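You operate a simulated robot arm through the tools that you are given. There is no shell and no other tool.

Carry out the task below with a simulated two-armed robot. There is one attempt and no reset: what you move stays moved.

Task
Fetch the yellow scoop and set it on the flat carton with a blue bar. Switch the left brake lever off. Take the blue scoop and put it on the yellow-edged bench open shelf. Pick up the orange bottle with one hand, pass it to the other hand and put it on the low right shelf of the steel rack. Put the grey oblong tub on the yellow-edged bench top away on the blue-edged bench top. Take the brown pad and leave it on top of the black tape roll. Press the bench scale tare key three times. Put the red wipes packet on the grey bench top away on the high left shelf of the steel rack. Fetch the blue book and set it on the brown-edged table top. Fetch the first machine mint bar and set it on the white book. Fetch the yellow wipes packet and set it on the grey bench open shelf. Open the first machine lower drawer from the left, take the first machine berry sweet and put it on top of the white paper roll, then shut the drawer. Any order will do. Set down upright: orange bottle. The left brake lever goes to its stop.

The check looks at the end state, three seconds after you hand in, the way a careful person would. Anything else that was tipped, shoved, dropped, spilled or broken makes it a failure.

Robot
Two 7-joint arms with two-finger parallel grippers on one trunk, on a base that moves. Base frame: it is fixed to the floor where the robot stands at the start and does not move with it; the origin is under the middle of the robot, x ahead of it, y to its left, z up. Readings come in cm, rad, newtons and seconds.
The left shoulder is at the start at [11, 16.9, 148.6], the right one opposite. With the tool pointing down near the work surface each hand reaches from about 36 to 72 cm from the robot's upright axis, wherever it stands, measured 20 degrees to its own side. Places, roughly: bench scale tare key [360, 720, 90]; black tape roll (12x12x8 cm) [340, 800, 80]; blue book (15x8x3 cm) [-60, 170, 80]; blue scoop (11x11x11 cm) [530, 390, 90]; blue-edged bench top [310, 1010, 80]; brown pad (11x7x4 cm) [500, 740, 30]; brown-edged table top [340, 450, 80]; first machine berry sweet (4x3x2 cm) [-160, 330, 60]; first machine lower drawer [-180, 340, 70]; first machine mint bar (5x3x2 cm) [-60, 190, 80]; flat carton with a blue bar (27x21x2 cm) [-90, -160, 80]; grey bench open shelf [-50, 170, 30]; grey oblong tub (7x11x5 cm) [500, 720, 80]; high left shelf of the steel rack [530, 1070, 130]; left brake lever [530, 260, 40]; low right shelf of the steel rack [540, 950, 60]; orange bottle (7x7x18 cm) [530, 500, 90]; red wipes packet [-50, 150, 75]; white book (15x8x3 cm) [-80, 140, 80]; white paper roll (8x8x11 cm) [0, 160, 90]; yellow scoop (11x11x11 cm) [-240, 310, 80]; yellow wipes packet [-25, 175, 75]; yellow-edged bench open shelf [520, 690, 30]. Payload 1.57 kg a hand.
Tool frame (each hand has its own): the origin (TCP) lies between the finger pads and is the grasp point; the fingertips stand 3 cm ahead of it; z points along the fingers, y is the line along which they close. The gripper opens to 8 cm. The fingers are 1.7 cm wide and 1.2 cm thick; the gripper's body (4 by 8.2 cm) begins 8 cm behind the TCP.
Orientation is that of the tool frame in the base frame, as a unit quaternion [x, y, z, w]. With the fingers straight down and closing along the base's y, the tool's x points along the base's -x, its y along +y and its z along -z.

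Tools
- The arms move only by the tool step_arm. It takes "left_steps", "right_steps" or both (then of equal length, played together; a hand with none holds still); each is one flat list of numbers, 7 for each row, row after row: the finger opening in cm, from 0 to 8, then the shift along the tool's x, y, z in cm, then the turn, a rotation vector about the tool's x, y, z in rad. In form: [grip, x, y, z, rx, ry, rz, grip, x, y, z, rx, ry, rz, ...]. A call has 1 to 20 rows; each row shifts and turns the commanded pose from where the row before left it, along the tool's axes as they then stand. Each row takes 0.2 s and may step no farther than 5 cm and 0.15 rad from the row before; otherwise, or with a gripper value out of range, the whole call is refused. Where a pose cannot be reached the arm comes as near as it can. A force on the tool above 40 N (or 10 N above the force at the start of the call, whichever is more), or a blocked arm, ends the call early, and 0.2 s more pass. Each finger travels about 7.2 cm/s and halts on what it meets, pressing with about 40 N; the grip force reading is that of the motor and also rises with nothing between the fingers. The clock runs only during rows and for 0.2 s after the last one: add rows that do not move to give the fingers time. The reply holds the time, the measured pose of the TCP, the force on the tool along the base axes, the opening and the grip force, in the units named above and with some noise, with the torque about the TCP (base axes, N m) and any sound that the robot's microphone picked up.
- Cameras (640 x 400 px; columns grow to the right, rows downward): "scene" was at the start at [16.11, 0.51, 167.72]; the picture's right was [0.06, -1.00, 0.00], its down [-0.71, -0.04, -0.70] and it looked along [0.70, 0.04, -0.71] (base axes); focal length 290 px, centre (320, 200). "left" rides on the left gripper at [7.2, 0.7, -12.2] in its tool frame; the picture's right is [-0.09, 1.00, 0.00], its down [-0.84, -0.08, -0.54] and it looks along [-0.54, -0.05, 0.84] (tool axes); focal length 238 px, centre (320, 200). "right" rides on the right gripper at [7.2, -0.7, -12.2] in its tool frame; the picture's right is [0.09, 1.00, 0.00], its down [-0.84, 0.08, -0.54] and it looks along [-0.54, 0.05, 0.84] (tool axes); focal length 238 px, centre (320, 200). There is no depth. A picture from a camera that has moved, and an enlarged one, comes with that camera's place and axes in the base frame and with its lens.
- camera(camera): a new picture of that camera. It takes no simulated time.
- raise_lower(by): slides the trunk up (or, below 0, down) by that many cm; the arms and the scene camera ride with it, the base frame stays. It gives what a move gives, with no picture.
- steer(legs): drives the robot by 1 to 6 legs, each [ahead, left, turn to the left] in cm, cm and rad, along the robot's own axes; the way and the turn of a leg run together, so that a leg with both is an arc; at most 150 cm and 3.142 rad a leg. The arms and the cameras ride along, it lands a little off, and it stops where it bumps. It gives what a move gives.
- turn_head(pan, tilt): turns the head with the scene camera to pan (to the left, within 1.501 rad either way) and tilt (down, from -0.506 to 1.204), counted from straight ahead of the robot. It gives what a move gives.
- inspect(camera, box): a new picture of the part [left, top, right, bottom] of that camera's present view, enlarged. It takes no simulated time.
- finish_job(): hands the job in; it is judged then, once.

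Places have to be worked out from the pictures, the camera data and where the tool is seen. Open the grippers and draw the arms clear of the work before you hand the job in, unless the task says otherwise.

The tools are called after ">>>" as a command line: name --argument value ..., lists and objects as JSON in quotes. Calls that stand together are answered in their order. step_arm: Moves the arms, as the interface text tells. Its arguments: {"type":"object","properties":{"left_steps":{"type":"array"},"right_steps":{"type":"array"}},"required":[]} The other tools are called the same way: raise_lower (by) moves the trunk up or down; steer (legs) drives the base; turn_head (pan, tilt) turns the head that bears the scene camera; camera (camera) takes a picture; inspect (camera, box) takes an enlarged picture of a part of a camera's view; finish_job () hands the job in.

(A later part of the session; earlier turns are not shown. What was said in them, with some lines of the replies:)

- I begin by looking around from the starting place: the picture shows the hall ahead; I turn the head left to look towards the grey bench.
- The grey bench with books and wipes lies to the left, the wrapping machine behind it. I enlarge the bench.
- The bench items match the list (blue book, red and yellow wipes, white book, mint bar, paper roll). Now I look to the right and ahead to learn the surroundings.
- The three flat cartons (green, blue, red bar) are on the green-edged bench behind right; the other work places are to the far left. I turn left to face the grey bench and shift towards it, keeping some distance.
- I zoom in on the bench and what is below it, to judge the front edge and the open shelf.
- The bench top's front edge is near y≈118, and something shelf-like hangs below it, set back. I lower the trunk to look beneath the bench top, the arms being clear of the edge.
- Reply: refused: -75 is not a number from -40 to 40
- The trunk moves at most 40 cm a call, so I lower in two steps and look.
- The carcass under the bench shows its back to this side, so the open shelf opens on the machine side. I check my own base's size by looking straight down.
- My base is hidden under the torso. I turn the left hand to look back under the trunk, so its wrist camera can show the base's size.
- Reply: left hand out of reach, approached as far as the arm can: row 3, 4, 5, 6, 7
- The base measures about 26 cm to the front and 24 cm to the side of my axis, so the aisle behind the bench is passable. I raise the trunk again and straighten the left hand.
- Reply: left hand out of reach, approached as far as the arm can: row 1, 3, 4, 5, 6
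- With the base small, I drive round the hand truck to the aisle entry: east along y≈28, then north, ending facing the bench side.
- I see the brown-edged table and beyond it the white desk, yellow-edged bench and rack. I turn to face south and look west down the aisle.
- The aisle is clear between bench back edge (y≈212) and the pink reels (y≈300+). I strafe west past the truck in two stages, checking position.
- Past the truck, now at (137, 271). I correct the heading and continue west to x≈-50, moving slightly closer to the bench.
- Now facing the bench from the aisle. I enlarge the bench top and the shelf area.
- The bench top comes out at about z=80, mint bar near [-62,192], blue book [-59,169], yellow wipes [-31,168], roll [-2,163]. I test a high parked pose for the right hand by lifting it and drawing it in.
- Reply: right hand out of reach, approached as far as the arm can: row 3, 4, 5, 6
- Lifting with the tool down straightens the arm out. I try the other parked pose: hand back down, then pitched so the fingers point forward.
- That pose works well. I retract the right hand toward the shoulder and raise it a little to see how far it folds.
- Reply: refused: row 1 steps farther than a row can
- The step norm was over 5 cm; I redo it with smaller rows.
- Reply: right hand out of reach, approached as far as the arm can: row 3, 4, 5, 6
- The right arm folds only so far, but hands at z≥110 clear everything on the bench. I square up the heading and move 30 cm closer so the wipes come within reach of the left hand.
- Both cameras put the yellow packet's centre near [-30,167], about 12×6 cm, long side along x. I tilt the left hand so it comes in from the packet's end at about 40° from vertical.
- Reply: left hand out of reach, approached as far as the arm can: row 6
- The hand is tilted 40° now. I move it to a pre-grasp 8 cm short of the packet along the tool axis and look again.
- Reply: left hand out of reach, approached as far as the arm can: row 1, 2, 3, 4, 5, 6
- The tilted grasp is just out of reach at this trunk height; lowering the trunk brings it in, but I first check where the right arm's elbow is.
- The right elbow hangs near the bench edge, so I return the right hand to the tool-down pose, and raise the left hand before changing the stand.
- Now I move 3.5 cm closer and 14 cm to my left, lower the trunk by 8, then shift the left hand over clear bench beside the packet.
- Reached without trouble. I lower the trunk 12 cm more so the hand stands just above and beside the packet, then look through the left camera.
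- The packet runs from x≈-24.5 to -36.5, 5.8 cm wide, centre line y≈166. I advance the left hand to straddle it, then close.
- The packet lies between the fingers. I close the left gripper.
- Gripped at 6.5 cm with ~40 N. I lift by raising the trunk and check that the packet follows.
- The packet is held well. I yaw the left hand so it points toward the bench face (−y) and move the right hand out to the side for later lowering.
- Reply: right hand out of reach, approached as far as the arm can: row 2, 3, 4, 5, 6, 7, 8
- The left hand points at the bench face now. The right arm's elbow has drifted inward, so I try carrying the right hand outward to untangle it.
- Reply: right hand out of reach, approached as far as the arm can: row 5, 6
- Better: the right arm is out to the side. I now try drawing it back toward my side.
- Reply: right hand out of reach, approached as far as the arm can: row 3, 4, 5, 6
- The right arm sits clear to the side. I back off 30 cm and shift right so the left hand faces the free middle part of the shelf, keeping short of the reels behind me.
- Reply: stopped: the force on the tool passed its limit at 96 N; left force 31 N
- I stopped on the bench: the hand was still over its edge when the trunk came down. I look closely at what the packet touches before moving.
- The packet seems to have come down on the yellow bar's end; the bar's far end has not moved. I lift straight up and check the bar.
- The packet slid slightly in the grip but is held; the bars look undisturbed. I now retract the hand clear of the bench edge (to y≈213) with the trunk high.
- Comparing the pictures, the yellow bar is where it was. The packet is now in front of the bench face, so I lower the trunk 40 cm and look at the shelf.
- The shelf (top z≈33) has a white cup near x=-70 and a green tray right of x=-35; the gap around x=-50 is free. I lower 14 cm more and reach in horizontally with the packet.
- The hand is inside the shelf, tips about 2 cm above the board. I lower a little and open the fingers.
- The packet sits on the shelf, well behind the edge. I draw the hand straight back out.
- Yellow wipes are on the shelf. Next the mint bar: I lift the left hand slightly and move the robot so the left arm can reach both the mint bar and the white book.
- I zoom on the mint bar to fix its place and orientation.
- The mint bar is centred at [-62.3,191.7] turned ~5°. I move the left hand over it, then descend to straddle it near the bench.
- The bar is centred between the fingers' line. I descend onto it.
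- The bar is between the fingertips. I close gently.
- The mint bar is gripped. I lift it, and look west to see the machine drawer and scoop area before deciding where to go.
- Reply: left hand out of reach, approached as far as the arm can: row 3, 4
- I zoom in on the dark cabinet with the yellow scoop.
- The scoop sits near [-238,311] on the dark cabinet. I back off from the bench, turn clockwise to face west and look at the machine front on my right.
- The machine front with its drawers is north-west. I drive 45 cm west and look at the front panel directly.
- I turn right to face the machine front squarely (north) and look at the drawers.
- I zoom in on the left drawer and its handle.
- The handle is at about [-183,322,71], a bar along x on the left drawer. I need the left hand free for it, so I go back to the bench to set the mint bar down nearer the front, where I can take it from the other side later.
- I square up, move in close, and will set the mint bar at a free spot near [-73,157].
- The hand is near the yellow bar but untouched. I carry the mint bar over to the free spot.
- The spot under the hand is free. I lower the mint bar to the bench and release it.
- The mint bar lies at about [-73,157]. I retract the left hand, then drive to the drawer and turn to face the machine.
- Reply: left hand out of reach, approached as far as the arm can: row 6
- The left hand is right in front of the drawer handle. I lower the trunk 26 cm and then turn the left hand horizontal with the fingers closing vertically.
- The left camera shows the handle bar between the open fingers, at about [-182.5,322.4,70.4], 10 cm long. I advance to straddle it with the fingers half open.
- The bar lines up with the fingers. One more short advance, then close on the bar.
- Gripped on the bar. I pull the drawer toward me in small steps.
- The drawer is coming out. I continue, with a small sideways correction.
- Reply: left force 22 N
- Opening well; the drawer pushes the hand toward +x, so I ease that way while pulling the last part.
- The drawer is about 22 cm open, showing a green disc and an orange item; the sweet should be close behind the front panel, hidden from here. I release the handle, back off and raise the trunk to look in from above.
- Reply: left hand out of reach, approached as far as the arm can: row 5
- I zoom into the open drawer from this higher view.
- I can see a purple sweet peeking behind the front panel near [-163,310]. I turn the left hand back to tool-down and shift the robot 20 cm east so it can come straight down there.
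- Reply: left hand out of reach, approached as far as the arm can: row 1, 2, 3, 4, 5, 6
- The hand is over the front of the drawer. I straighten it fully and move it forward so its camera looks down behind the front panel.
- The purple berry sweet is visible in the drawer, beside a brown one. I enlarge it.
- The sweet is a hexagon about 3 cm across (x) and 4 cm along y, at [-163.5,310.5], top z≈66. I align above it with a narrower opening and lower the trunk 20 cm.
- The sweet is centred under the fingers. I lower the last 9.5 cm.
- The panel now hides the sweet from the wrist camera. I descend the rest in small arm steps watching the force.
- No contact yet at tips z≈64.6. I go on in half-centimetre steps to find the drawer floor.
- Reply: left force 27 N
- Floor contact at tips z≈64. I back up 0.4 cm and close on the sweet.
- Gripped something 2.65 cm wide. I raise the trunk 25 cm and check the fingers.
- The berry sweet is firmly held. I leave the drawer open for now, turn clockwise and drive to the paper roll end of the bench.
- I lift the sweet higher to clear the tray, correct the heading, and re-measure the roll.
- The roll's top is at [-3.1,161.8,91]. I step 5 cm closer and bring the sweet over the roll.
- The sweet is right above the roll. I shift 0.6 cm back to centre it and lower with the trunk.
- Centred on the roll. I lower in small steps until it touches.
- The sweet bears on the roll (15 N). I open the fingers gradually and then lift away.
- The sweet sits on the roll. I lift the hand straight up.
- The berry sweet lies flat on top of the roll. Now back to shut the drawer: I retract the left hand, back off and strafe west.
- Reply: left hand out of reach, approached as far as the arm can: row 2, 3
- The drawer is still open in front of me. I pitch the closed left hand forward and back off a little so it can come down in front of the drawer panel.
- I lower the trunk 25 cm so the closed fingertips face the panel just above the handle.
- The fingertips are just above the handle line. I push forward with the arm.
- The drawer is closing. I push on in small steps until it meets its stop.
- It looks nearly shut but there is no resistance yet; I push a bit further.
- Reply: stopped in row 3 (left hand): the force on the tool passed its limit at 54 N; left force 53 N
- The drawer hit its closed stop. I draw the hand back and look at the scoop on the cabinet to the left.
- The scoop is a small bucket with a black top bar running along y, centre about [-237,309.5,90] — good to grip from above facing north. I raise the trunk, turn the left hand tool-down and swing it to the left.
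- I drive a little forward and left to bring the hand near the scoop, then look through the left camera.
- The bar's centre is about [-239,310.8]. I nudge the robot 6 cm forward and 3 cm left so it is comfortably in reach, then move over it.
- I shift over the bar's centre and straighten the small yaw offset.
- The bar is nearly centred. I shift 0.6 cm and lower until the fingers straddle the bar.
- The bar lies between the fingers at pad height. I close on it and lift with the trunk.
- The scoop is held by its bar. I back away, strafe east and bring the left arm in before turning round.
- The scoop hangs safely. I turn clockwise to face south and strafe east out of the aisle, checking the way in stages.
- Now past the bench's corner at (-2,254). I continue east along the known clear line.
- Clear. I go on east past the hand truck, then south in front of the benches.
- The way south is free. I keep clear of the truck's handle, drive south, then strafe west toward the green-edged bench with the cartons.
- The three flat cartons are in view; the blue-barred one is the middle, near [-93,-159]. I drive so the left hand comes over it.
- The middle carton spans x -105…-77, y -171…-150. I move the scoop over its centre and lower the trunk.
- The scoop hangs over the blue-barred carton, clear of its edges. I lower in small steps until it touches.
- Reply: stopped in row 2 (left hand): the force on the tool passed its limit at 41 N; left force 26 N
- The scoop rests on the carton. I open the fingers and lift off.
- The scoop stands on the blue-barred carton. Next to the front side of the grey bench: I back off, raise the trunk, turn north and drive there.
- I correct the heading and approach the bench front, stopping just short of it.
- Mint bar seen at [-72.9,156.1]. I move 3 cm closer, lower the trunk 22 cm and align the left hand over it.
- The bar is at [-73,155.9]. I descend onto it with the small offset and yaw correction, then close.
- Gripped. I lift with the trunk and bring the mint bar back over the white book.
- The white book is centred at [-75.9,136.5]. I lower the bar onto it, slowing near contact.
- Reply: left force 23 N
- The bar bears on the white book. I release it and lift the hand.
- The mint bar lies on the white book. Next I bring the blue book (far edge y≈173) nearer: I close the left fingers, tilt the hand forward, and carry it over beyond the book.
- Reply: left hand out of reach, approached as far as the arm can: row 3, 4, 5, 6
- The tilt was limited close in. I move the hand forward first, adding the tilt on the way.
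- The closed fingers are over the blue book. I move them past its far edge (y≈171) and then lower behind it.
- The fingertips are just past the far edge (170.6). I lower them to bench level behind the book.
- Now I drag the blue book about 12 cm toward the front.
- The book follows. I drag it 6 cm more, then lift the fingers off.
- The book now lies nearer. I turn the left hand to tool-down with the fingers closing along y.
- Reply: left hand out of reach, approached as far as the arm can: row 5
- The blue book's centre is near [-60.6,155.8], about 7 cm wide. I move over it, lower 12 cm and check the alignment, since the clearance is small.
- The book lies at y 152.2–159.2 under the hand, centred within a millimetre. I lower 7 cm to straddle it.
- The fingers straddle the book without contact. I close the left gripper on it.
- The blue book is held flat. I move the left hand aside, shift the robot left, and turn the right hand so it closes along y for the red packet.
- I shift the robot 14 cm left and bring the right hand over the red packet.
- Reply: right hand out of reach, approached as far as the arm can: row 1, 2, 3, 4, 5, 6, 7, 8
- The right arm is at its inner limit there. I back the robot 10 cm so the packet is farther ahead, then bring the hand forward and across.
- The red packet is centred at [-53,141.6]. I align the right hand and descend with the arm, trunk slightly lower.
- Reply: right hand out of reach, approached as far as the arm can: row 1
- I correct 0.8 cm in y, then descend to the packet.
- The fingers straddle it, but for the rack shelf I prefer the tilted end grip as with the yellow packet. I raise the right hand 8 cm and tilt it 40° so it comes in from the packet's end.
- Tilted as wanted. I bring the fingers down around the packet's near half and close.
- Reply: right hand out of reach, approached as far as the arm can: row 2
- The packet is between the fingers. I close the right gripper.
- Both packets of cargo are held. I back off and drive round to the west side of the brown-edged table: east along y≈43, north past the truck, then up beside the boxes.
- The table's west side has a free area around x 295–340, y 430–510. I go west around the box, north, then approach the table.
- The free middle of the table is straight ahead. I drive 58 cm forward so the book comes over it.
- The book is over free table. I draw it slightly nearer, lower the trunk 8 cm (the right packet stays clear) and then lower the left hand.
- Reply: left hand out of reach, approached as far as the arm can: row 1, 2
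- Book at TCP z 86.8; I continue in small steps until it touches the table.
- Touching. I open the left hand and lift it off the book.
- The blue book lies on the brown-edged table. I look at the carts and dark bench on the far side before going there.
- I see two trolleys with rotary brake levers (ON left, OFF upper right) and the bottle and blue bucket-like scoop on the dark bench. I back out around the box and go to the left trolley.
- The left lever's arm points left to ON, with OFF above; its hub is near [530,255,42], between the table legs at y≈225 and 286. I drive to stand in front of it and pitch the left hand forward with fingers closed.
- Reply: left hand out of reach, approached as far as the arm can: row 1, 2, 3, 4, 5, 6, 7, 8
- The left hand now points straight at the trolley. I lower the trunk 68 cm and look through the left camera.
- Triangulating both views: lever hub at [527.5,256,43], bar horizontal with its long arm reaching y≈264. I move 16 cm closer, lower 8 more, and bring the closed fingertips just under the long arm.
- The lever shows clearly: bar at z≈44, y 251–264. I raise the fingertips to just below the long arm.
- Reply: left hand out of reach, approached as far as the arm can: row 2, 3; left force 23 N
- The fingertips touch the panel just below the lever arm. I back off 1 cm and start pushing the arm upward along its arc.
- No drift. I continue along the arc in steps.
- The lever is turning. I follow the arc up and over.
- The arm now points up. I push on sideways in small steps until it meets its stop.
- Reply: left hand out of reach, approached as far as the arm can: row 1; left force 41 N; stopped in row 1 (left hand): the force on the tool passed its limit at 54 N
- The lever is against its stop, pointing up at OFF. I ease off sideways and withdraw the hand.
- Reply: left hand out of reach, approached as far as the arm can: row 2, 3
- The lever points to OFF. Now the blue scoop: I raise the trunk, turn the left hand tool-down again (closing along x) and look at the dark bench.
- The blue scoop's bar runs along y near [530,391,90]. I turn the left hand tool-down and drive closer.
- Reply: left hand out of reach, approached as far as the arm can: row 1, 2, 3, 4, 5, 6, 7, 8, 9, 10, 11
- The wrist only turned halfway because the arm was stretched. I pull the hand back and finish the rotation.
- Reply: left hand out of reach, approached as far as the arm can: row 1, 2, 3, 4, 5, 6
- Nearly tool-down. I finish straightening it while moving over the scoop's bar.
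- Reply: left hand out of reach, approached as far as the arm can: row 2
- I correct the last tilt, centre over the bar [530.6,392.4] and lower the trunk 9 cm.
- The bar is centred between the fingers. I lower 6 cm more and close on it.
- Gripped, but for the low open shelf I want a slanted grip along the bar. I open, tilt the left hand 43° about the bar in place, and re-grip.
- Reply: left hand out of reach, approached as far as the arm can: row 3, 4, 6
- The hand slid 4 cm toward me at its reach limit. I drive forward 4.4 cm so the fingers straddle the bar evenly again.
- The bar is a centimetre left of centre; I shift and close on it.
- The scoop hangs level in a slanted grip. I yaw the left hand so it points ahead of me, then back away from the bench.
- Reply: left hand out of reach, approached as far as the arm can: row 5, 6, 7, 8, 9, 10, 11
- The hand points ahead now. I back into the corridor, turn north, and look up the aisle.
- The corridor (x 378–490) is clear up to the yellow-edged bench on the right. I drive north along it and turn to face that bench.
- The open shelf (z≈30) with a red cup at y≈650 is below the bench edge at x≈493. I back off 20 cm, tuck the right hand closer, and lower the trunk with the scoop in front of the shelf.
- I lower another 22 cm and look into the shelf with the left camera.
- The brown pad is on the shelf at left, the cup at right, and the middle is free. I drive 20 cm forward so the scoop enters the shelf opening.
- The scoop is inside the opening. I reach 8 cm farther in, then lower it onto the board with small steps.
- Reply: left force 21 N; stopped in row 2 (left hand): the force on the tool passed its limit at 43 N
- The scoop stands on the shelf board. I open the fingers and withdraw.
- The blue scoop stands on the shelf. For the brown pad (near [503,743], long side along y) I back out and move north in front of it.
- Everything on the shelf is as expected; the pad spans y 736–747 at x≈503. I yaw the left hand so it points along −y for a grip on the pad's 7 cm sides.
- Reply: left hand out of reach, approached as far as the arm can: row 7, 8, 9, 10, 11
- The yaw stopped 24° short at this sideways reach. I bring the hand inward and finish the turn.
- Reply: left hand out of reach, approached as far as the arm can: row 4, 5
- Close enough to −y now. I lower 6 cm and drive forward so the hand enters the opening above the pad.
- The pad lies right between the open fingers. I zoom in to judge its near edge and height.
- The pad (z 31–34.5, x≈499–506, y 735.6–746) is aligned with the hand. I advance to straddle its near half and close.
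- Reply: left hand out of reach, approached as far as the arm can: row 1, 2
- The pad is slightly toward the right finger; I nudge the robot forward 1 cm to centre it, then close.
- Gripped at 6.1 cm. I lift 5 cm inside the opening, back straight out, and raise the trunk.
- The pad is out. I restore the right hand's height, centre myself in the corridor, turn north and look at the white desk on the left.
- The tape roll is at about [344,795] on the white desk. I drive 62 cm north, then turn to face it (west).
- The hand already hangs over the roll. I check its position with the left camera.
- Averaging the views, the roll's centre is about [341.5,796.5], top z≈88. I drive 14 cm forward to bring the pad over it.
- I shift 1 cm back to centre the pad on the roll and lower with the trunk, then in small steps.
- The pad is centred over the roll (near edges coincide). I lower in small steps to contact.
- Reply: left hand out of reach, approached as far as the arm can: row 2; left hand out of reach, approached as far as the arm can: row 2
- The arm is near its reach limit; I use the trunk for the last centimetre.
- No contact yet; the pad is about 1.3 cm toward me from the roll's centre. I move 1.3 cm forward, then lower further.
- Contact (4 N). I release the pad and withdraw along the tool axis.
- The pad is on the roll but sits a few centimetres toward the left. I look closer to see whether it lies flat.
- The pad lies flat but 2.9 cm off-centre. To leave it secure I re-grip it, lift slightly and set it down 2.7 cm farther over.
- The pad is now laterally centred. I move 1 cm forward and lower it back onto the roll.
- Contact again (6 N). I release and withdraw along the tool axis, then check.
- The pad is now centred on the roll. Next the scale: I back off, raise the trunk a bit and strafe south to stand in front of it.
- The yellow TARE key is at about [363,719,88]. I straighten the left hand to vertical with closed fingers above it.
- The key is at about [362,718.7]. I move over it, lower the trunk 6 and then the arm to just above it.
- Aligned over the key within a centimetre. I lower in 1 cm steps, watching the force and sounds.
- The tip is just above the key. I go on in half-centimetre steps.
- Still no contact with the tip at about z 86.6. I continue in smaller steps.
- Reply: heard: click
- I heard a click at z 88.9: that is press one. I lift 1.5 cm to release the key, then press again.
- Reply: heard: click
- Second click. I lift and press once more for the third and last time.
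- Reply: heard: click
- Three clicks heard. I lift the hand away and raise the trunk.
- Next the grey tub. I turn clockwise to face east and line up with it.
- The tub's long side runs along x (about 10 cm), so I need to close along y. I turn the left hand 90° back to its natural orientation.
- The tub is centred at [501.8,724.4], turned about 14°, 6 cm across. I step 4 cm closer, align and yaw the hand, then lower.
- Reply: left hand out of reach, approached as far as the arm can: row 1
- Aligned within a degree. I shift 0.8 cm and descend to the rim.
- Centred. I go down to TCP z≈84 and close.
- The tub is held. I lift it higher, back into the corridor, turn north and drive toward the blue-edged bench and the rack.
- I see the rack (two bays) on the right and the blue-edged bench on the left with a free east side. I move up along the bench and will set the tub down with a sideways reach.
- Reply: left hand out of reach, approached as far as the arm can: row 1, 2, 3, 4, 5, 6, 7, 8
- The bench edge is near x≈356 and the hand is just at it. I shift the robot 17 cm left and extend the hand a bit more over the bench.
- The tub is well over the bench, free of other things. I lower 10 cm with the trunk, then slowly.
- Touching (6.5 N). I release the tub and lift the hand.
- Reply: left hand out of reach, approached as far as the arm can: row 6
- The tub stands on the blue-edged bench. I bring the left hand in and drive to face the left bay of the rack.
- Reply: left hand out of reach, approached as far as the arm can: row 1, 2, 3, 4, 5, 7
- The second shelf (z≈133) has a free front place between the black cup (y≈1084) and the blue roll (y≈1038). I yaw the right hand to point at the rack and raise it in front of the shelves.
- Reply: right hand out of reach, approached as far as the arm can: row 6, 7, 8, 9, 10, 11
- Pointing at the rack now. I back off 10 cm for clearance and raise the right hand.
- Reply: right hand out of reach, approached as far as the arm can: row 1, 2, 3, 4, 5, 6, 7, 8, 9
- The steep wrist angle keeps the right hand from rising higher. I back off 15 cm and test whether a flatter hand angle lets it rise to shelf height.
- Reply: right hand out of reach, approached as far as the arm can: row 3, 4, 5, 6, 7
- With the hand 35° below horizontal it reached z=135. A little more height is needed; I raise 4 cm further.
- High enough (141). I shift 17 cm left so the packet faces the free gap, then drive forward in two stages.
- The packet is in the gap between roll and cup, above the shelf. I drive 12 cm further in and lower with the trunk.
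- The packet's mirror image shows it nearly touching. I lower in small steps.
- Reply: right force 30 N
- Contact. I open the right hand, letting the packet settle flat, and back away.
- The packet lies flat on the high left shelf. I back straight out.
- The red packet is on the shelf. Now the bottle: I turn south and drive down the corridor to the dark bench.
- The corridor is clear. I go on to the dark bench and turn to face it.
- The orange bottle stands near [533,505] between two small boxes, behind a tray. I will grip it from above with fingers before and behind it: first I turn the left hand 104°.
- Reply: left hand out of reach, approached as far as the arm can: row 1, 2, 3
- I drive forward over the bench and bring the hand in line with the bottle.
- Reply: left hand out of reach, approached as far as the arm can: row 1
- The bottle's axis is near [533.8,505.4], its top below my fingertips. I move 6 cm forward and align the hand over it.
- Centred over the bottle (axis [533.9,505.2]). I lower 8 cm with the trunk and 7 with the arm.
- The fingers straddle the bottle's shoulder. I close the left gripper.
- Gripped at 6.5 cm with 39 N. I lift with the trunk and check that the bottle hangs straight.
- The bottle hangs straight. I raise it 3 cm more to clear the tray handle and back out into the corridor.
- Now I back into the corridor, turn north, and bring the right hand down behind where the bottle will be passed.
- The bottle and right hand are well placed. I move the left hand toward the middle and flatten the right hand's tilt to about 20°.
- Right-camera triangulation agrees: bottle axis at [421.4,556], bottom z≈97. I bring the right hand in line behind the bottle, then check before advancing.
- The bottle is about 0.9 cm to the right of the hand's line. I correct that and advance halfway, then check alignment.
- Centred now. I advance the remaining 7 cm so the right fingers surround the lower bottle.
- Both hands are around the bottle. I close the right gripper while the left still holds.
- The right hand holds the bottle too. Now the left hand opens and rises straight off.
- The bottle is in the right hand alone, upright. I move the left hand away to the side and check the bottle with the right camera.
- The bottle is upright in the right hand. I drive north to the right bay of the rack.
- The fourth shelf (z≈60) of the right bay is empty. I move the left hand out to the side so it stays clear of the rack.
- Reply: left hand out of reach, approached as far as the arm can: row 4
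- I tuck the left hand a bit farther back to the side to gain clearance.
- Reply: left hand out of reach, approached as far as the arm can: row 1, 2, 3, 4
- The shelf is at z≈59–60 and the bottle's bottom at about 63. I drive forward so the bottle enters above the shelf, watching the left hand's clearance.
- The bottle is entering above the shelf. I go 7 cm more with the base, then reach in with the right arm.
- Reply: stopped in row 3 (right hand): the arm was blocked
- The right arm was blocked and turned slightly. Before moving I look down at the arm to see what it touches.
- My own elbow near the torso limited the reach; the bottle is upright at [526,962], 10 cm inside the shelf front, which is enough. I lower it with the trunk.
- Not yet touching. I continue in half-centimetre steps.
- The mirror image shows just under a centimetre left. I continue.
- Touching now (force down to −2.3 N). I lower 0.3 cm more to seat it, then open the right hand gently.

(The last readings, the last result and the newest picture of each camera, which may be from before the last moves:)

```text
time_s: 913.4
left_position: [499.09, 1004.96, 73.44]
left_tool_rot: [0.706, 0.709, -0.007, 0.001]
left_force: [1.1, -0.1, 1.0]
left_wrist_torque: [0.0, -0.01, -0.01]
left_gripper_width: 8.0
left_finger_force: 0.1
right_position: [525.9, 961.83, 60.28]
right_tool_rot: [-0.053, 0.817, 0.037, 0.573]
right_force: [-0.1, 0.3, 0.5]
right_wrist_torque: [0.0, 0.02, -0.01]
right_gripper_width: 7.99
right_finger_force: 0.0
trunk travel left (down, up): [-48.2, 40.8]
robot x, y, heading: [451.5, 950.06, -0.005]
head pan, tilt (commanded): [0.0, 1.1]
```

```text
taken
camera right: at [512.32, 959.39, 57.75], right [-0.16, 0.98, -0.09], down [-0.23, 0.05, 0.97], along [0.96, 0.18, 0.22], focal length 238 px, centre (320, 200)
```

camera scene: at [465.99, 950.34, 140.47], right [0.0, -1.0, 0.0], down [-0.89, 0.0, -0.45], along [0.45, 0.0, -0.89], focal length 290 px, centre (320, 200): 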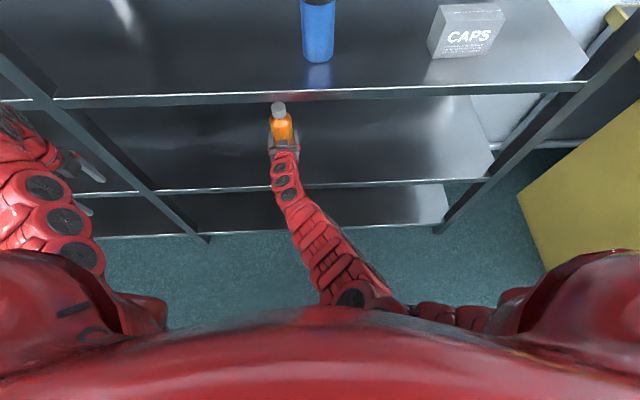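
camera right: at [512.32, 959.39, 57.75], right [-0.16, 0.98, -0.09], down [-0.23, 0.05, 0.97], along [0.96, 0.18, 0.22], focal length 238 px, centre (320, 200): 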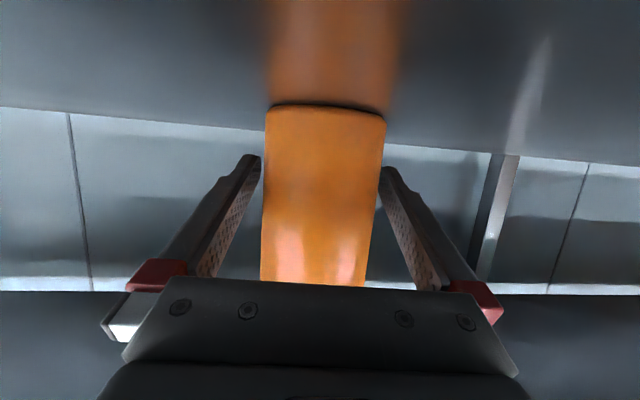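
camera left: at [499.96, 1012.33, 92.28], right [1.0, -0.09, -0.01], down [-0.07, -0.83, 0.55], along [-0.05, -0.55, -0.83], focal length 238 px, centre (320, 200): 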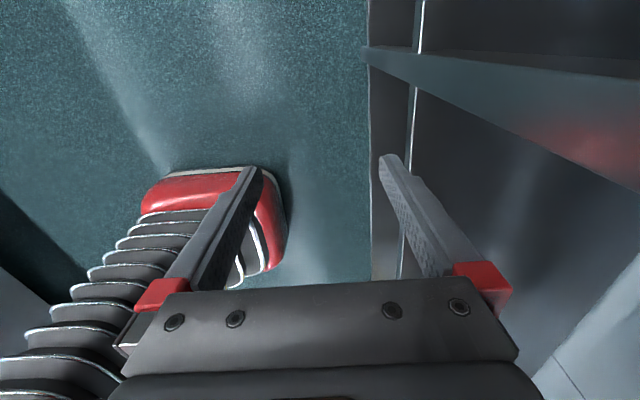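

The bottle stands upright by itself. I withdraw exactly along the hand's direction (slightly diagonal) so the fingers do not touch it.

>>> steer --legs '[[-13, -1.7, 0]]'

>>> camera --camera "right"

>>> steer --legs '[[-30, 0, 0]]'

>>> turn_head --pan 0.0 --tilt 0.5

>>> camera --camera "scene"

```text
time_s: 914.7
left_position: [485.85, 1003.46, 73.44]
left_tool_rot: [0.706, 0.708, -0.008, 0.001]
left_force: [-0.3, -0.4, 0.5]
left_wrist_torque: [0.0, -0.02, -0.01]
left_gripper_width: 7.99
left_finger_force: 0.1
right_position: [512.72, 960.21, 60.55]
right_tool_rot: [-0.053, 0.816, 0.036, 0.574]
right_force: [0.3, -1.5, 0.2]
right_wrist_torque: [-0.03, -0.01, 0.0]
right_gripper_width: 8.03
right_finger_force: 0.1
trunk travel left (down, up): [-48.2, 40.8]
robot x, y, heading: [438.66, 948.59, 0.004]
head pan, tilt (commanded): [0.0, 1.1]
```

```text
taken
camera right: at [499.09, 957.74, 57.82], right [-0.16, 0.98, -0.09], down [-0.23, 0.05, 0.97], along [0.96, 0.18, 0.22], focal length 238 px, centre (320, 200)
```

right: 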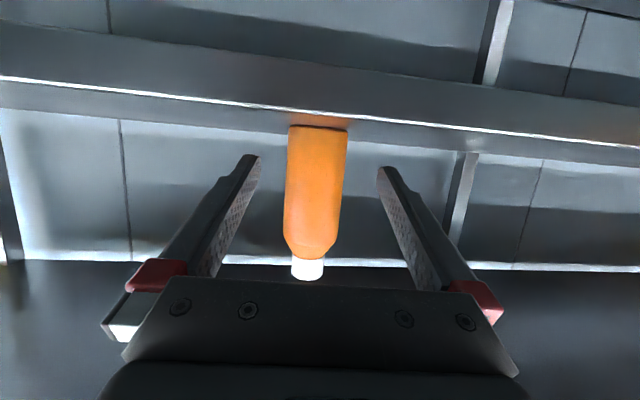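

```text
time_s: 916.8
left_position: [455.59, 1003.4, 73.43]
left_tool_rot: [0.705, 0.709, -0.008, 0.001]
left_force: [0.0, 0.0, 0.6]
left_wrist_torque: [0.03, 0.03, 0.01]
left_gripper_width: 8.02
left_finger_force: 0.1
right_position: [482.47, 960.28, 60.33]
right_tool_rot: [-0.054, 0.817, 0.037, 0.573]
right_force: [0.2, -0.7, 0.8]
right_wrist_torque: [0.01, 0.03, 0.01]
right_gripper_width: 8.02
right_finger_force: 0.1
trunk travel left (down, up): [-48.2, 40.8]
robot x, y, heading: [408.41, 948.69, 0.0]
head pan, tilt (commanded): [0.0, 1.1]
```

```text
time_s: 917.8
left_position: [455.61, 1003.41, 73.37]
left_tool_rot: [0.704, 0.71, -0.007, 0.002]
left_force: [0.1, 0.2, 0.3]
left_wrist_torque: [0.0, -0.01, -0.01]
left_gripper_width: 7.98
left_finger_force: 0.0
right_position: [482.47, 960.26, 60.29]
right_tool_rot: [-0.054, 0.817, 0.037, 0.573]
right_force: [-0.2, -0.1, 0.2]
right_wrist_torque: [0.0, -0.05, -0.02]
right_gripper_width: 7.99
right_finger_force: 0.1
trunk travel left (down, up): [-48.2, 40.8]
robot x, y, heading: [408.25, 948.83, -0.004]
head pan, tilt (commanded): [0.0, 0.499]
```

```text
taken
camera scene: at [425.35, 948.75, 138.43], right [0.0, -1.0, 0.0], down [-0.48, 0.0, -0.88], along [0.88, 0.0, -0.48], focal length 290 px, centre (320, 200)
```

scene: 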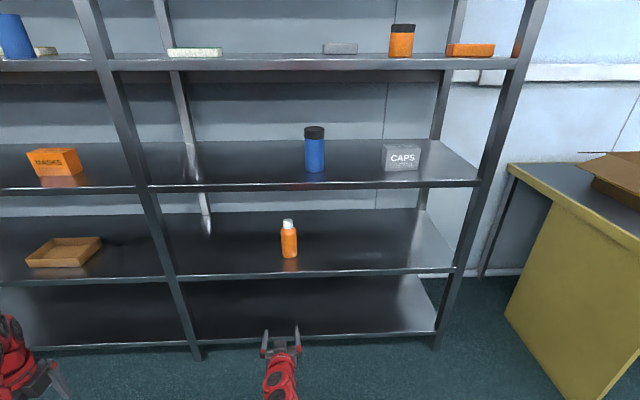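

The orange bottle stands upright on the low right shelf. I raise the trunk, and turn to check the pad and tub from here before handing in.

>>> raise_lower --by 38

>>> steer --legs '[[18, 0, 0], [0, 0, -1.57]]'

>>> turn_head --pan -0.5 --tilt 0.4

>>> camera --camera "scene"

```text
time_s: 921.5
left_position: [455.66, 1003.37, 111.31]
left_tool_rot: [0.705, 0.71, -0.008, 0.002]
left_force: [-0.2, 0.0, -0.1]
left_wrist_torque: [-0.05, 0.02, 0.0]
left_gripper_width: 8.0
left_finger_force: 0.1
right_position: [482.43, 960.4, 98.42]
right_tool_rot: [-0.054, 0.817, 0.038, 0.573]
right_force: [0.1, -0.6, -0.1]
right_wrist_torque: [-0.01, 0.02, -0.04]
right_gripper_width: 8.03
right_finger_force: 0.1
trunk travel left (down, up): [-86.2, 2.8]
robot x, y, heading: [408.12, 948.87, -0.001]
head pan, tilt (commanded): [0.0, 0.499]
```

```text
time_s: 926.8
left_position: [480.38, 900.44, 111.29]
left_tool_rot: [1.0, -0.002, -0.005, -0.005]
left_force: [0.4, 0.0, 0.2]
left_wrist_torque: [0.0, 0.03, -0.01]
left_gripper_width: 7.97
left_finger_force: 0.0
right_position: [436.95, 874.29, 98.38]
right_tool_rot: [0.544, 0.612, -0.382, 0.428]
right_force: [0.0, -0.1, 0.2]
right_wrist_torque: [0.02, 0.01, -0.01]
right_gripper_width: 8.0
right_finger_force: 0.2
trunk travel left (down, up): [-86.2, 2.8]
robot x, y, heading: [426.15, 948.67, -1.585]
head pan, tilt (commanded): [0.0, 0.499]
```

```text
time_s: 927.8
left_position: [480.35, 900.49, 111.3]
left_tool_rot: [1.0, -0.003, -0.005, -0.004]
left_force: [0.0, 0.4, -0.8]
left_wrist_torque: [0.02, -0.01, 0.04]
left_gripper_width: 8.0
left_finger_force: 0.1
right_position: [436.96, 874.23, 98.33]
right_tool_rot: [0.543, 0.612, -0.382, 0.429]
right_force: [-0.1, -0.3, 0.3]
right_wrist_torque: [-0.01, 0.02, -0.01]
right_gripper_width: 8.01
right_finger_force: 0.0
trunk travel left (down, up): [-86.2, 2.8]
robot x, y, heading: [426.62, 948.53, -1.582]
head pan, tilt (commanded): [-0.499, 0.4]
```

```text
taken
camera scene: at [421.66, 932.61, 177.35], right [-0.87, 0.49, 0.0], down [0.19, 0.34, -0.92], along [-0.45, -0.8, -0.39], focal length 290 px, centre (320, 200)
```

scene: 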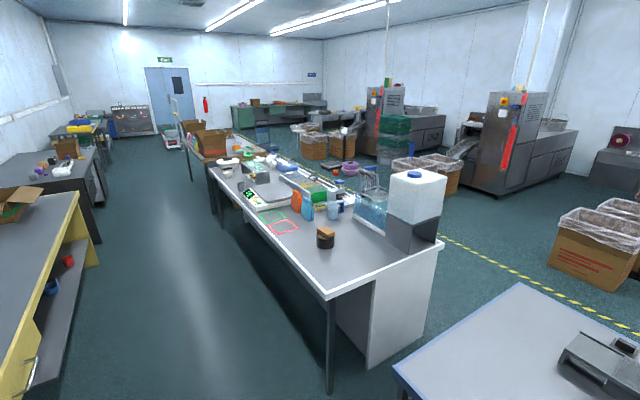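

>>> inspect --camera "scene" --box '[280, 210, 370, 270]'

>>> inspect --camera "scene" --box '[0, 220, 120, 320]'

>>> turn_head --pan -1.45 --tilt 0.6

>>> camera --camera "scene"

```text
6.67 times, centred on (325, 240) of scene
camera zoom: at [421.66, 932.61, 177.35], right [-0.87, 0.49, 0.0], down [0.19, 0.34, -0.92], along [-0.45, -0.8, -0.39], focal length 1930 px, centre (287, -67)
```

zoom: 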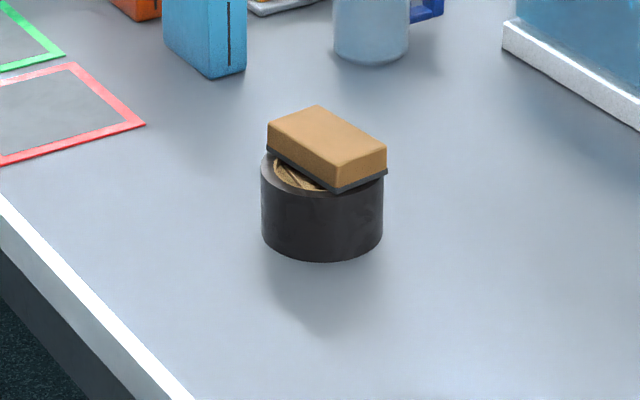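

```text
4.00 times, centred on (60, 270) of scene
camera zoom: at [421.66, 932.61, 177.35], right [-0.87, 0.49, 0.0], down [0.19, 0.34, -0.92], along [-0.45, -0.8, -0.39], focal length 1158 px, centre (1360, -80)
```

zoom: 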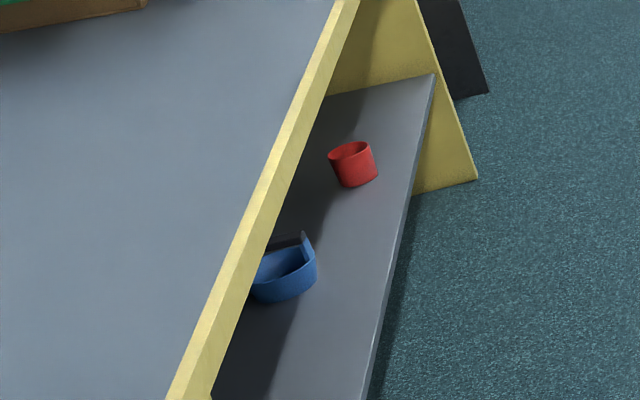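

```text
time_s: 929.0
left_position: [480.44, 900.4, 111.33]
left_tool_rot: [1.0, -0.003, -0.006, -0.004]
left_force: [0.3, 0.1, 0.8]
left_wrist_torque: [0.0, 0.01, 0.04]
left_gripper_width: 8.0
left_finger_force: 0.1
right_position: [436.96, 874.26, 98.38]
right_tool_rot: [0.544, 0.611, -0.383, 0.428]
right_force: [0.2, -0.2, -0.2]
right_wrist_torque: [-0.01, -0.04, 0.04]
right_gripper_width: 7.99
right_finger_force: 0.0
trunk travel left (down, up): [-86.2, 2.8]
robot x, y, heading: [426.41, 948.65, -1.583]
head pan, tilt (commanded): [-1.45, 0.6]
```

```text
taken
camera scene: at [417.4, 939.73, 175.54], right [-0.11, 0.99, 0.0], down [0.56, 0.06, -0.83], along [-0.82, -0.09, -0.56], focal length 290 px, centre (320, 200)
```

scene: 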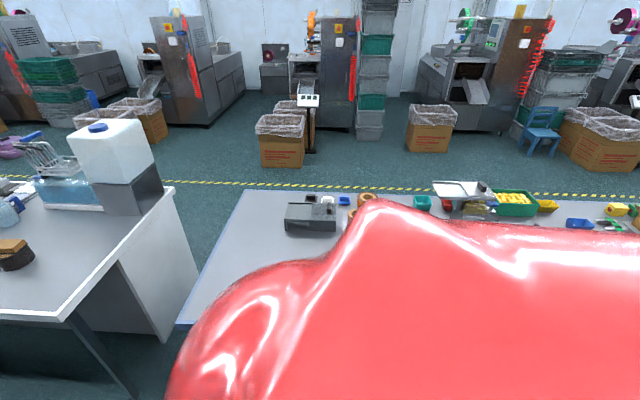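

The pad lies flat on the roll, the scoop and cup stand on the shelf, both grippers are open and the arms hang clear over the corridor. All jobs are done, so I hand in.

>>> finish_job

```text
The job is handed in.
```

I finished all twelve jobs and handed in. No result came back beyond the confirmation that it was received.

| Job | Outcome |
|---|---|
| Yellow scoop | On the middle flat carton, the one with the blue bar |
| Left brake lever | Turned from ON to OFF, pushed until it met its stop |
| Blue scoop | On the yellow-edged bench open shelf |
| Orange bottle | Picked with the left hand, passed to the right, set upright on the low right rack shelf |
| Grey oblong tub | On the blue-edged bench top |
| Brown pad | On top of the black tape roll |
| Scale tare key | Pressed three times, one click heard each time |
| Red wipes packet | On the high left rack shelf |
| Blue book | On the brown-edged table top |
| Mint bar | On the white book |
| Yellow wipes packet | On the grey bench open shelf |
| Berry sweet | On the white paper roll; the drawer was shut until it met its stop |

Three moments might matter to the check:

- **Grey bench:** the yellow wipes packet came down hard on the bench end while I was lowering it, next to the standing yellow book. Comparing pictures before and after, I saw no shift in the book.
- **Trolley panel:** my fingertips pressed the left trolley's front panel at about 23 N before I turned the lever. I saw no movement of the trolley.
- **Brown pad:** I first set it off-centre on the roll, then picked it up and set it down again closer to the centre. My last look showed it lying flat there.

Both grippers were open and the arms clear of the work when I handed in.
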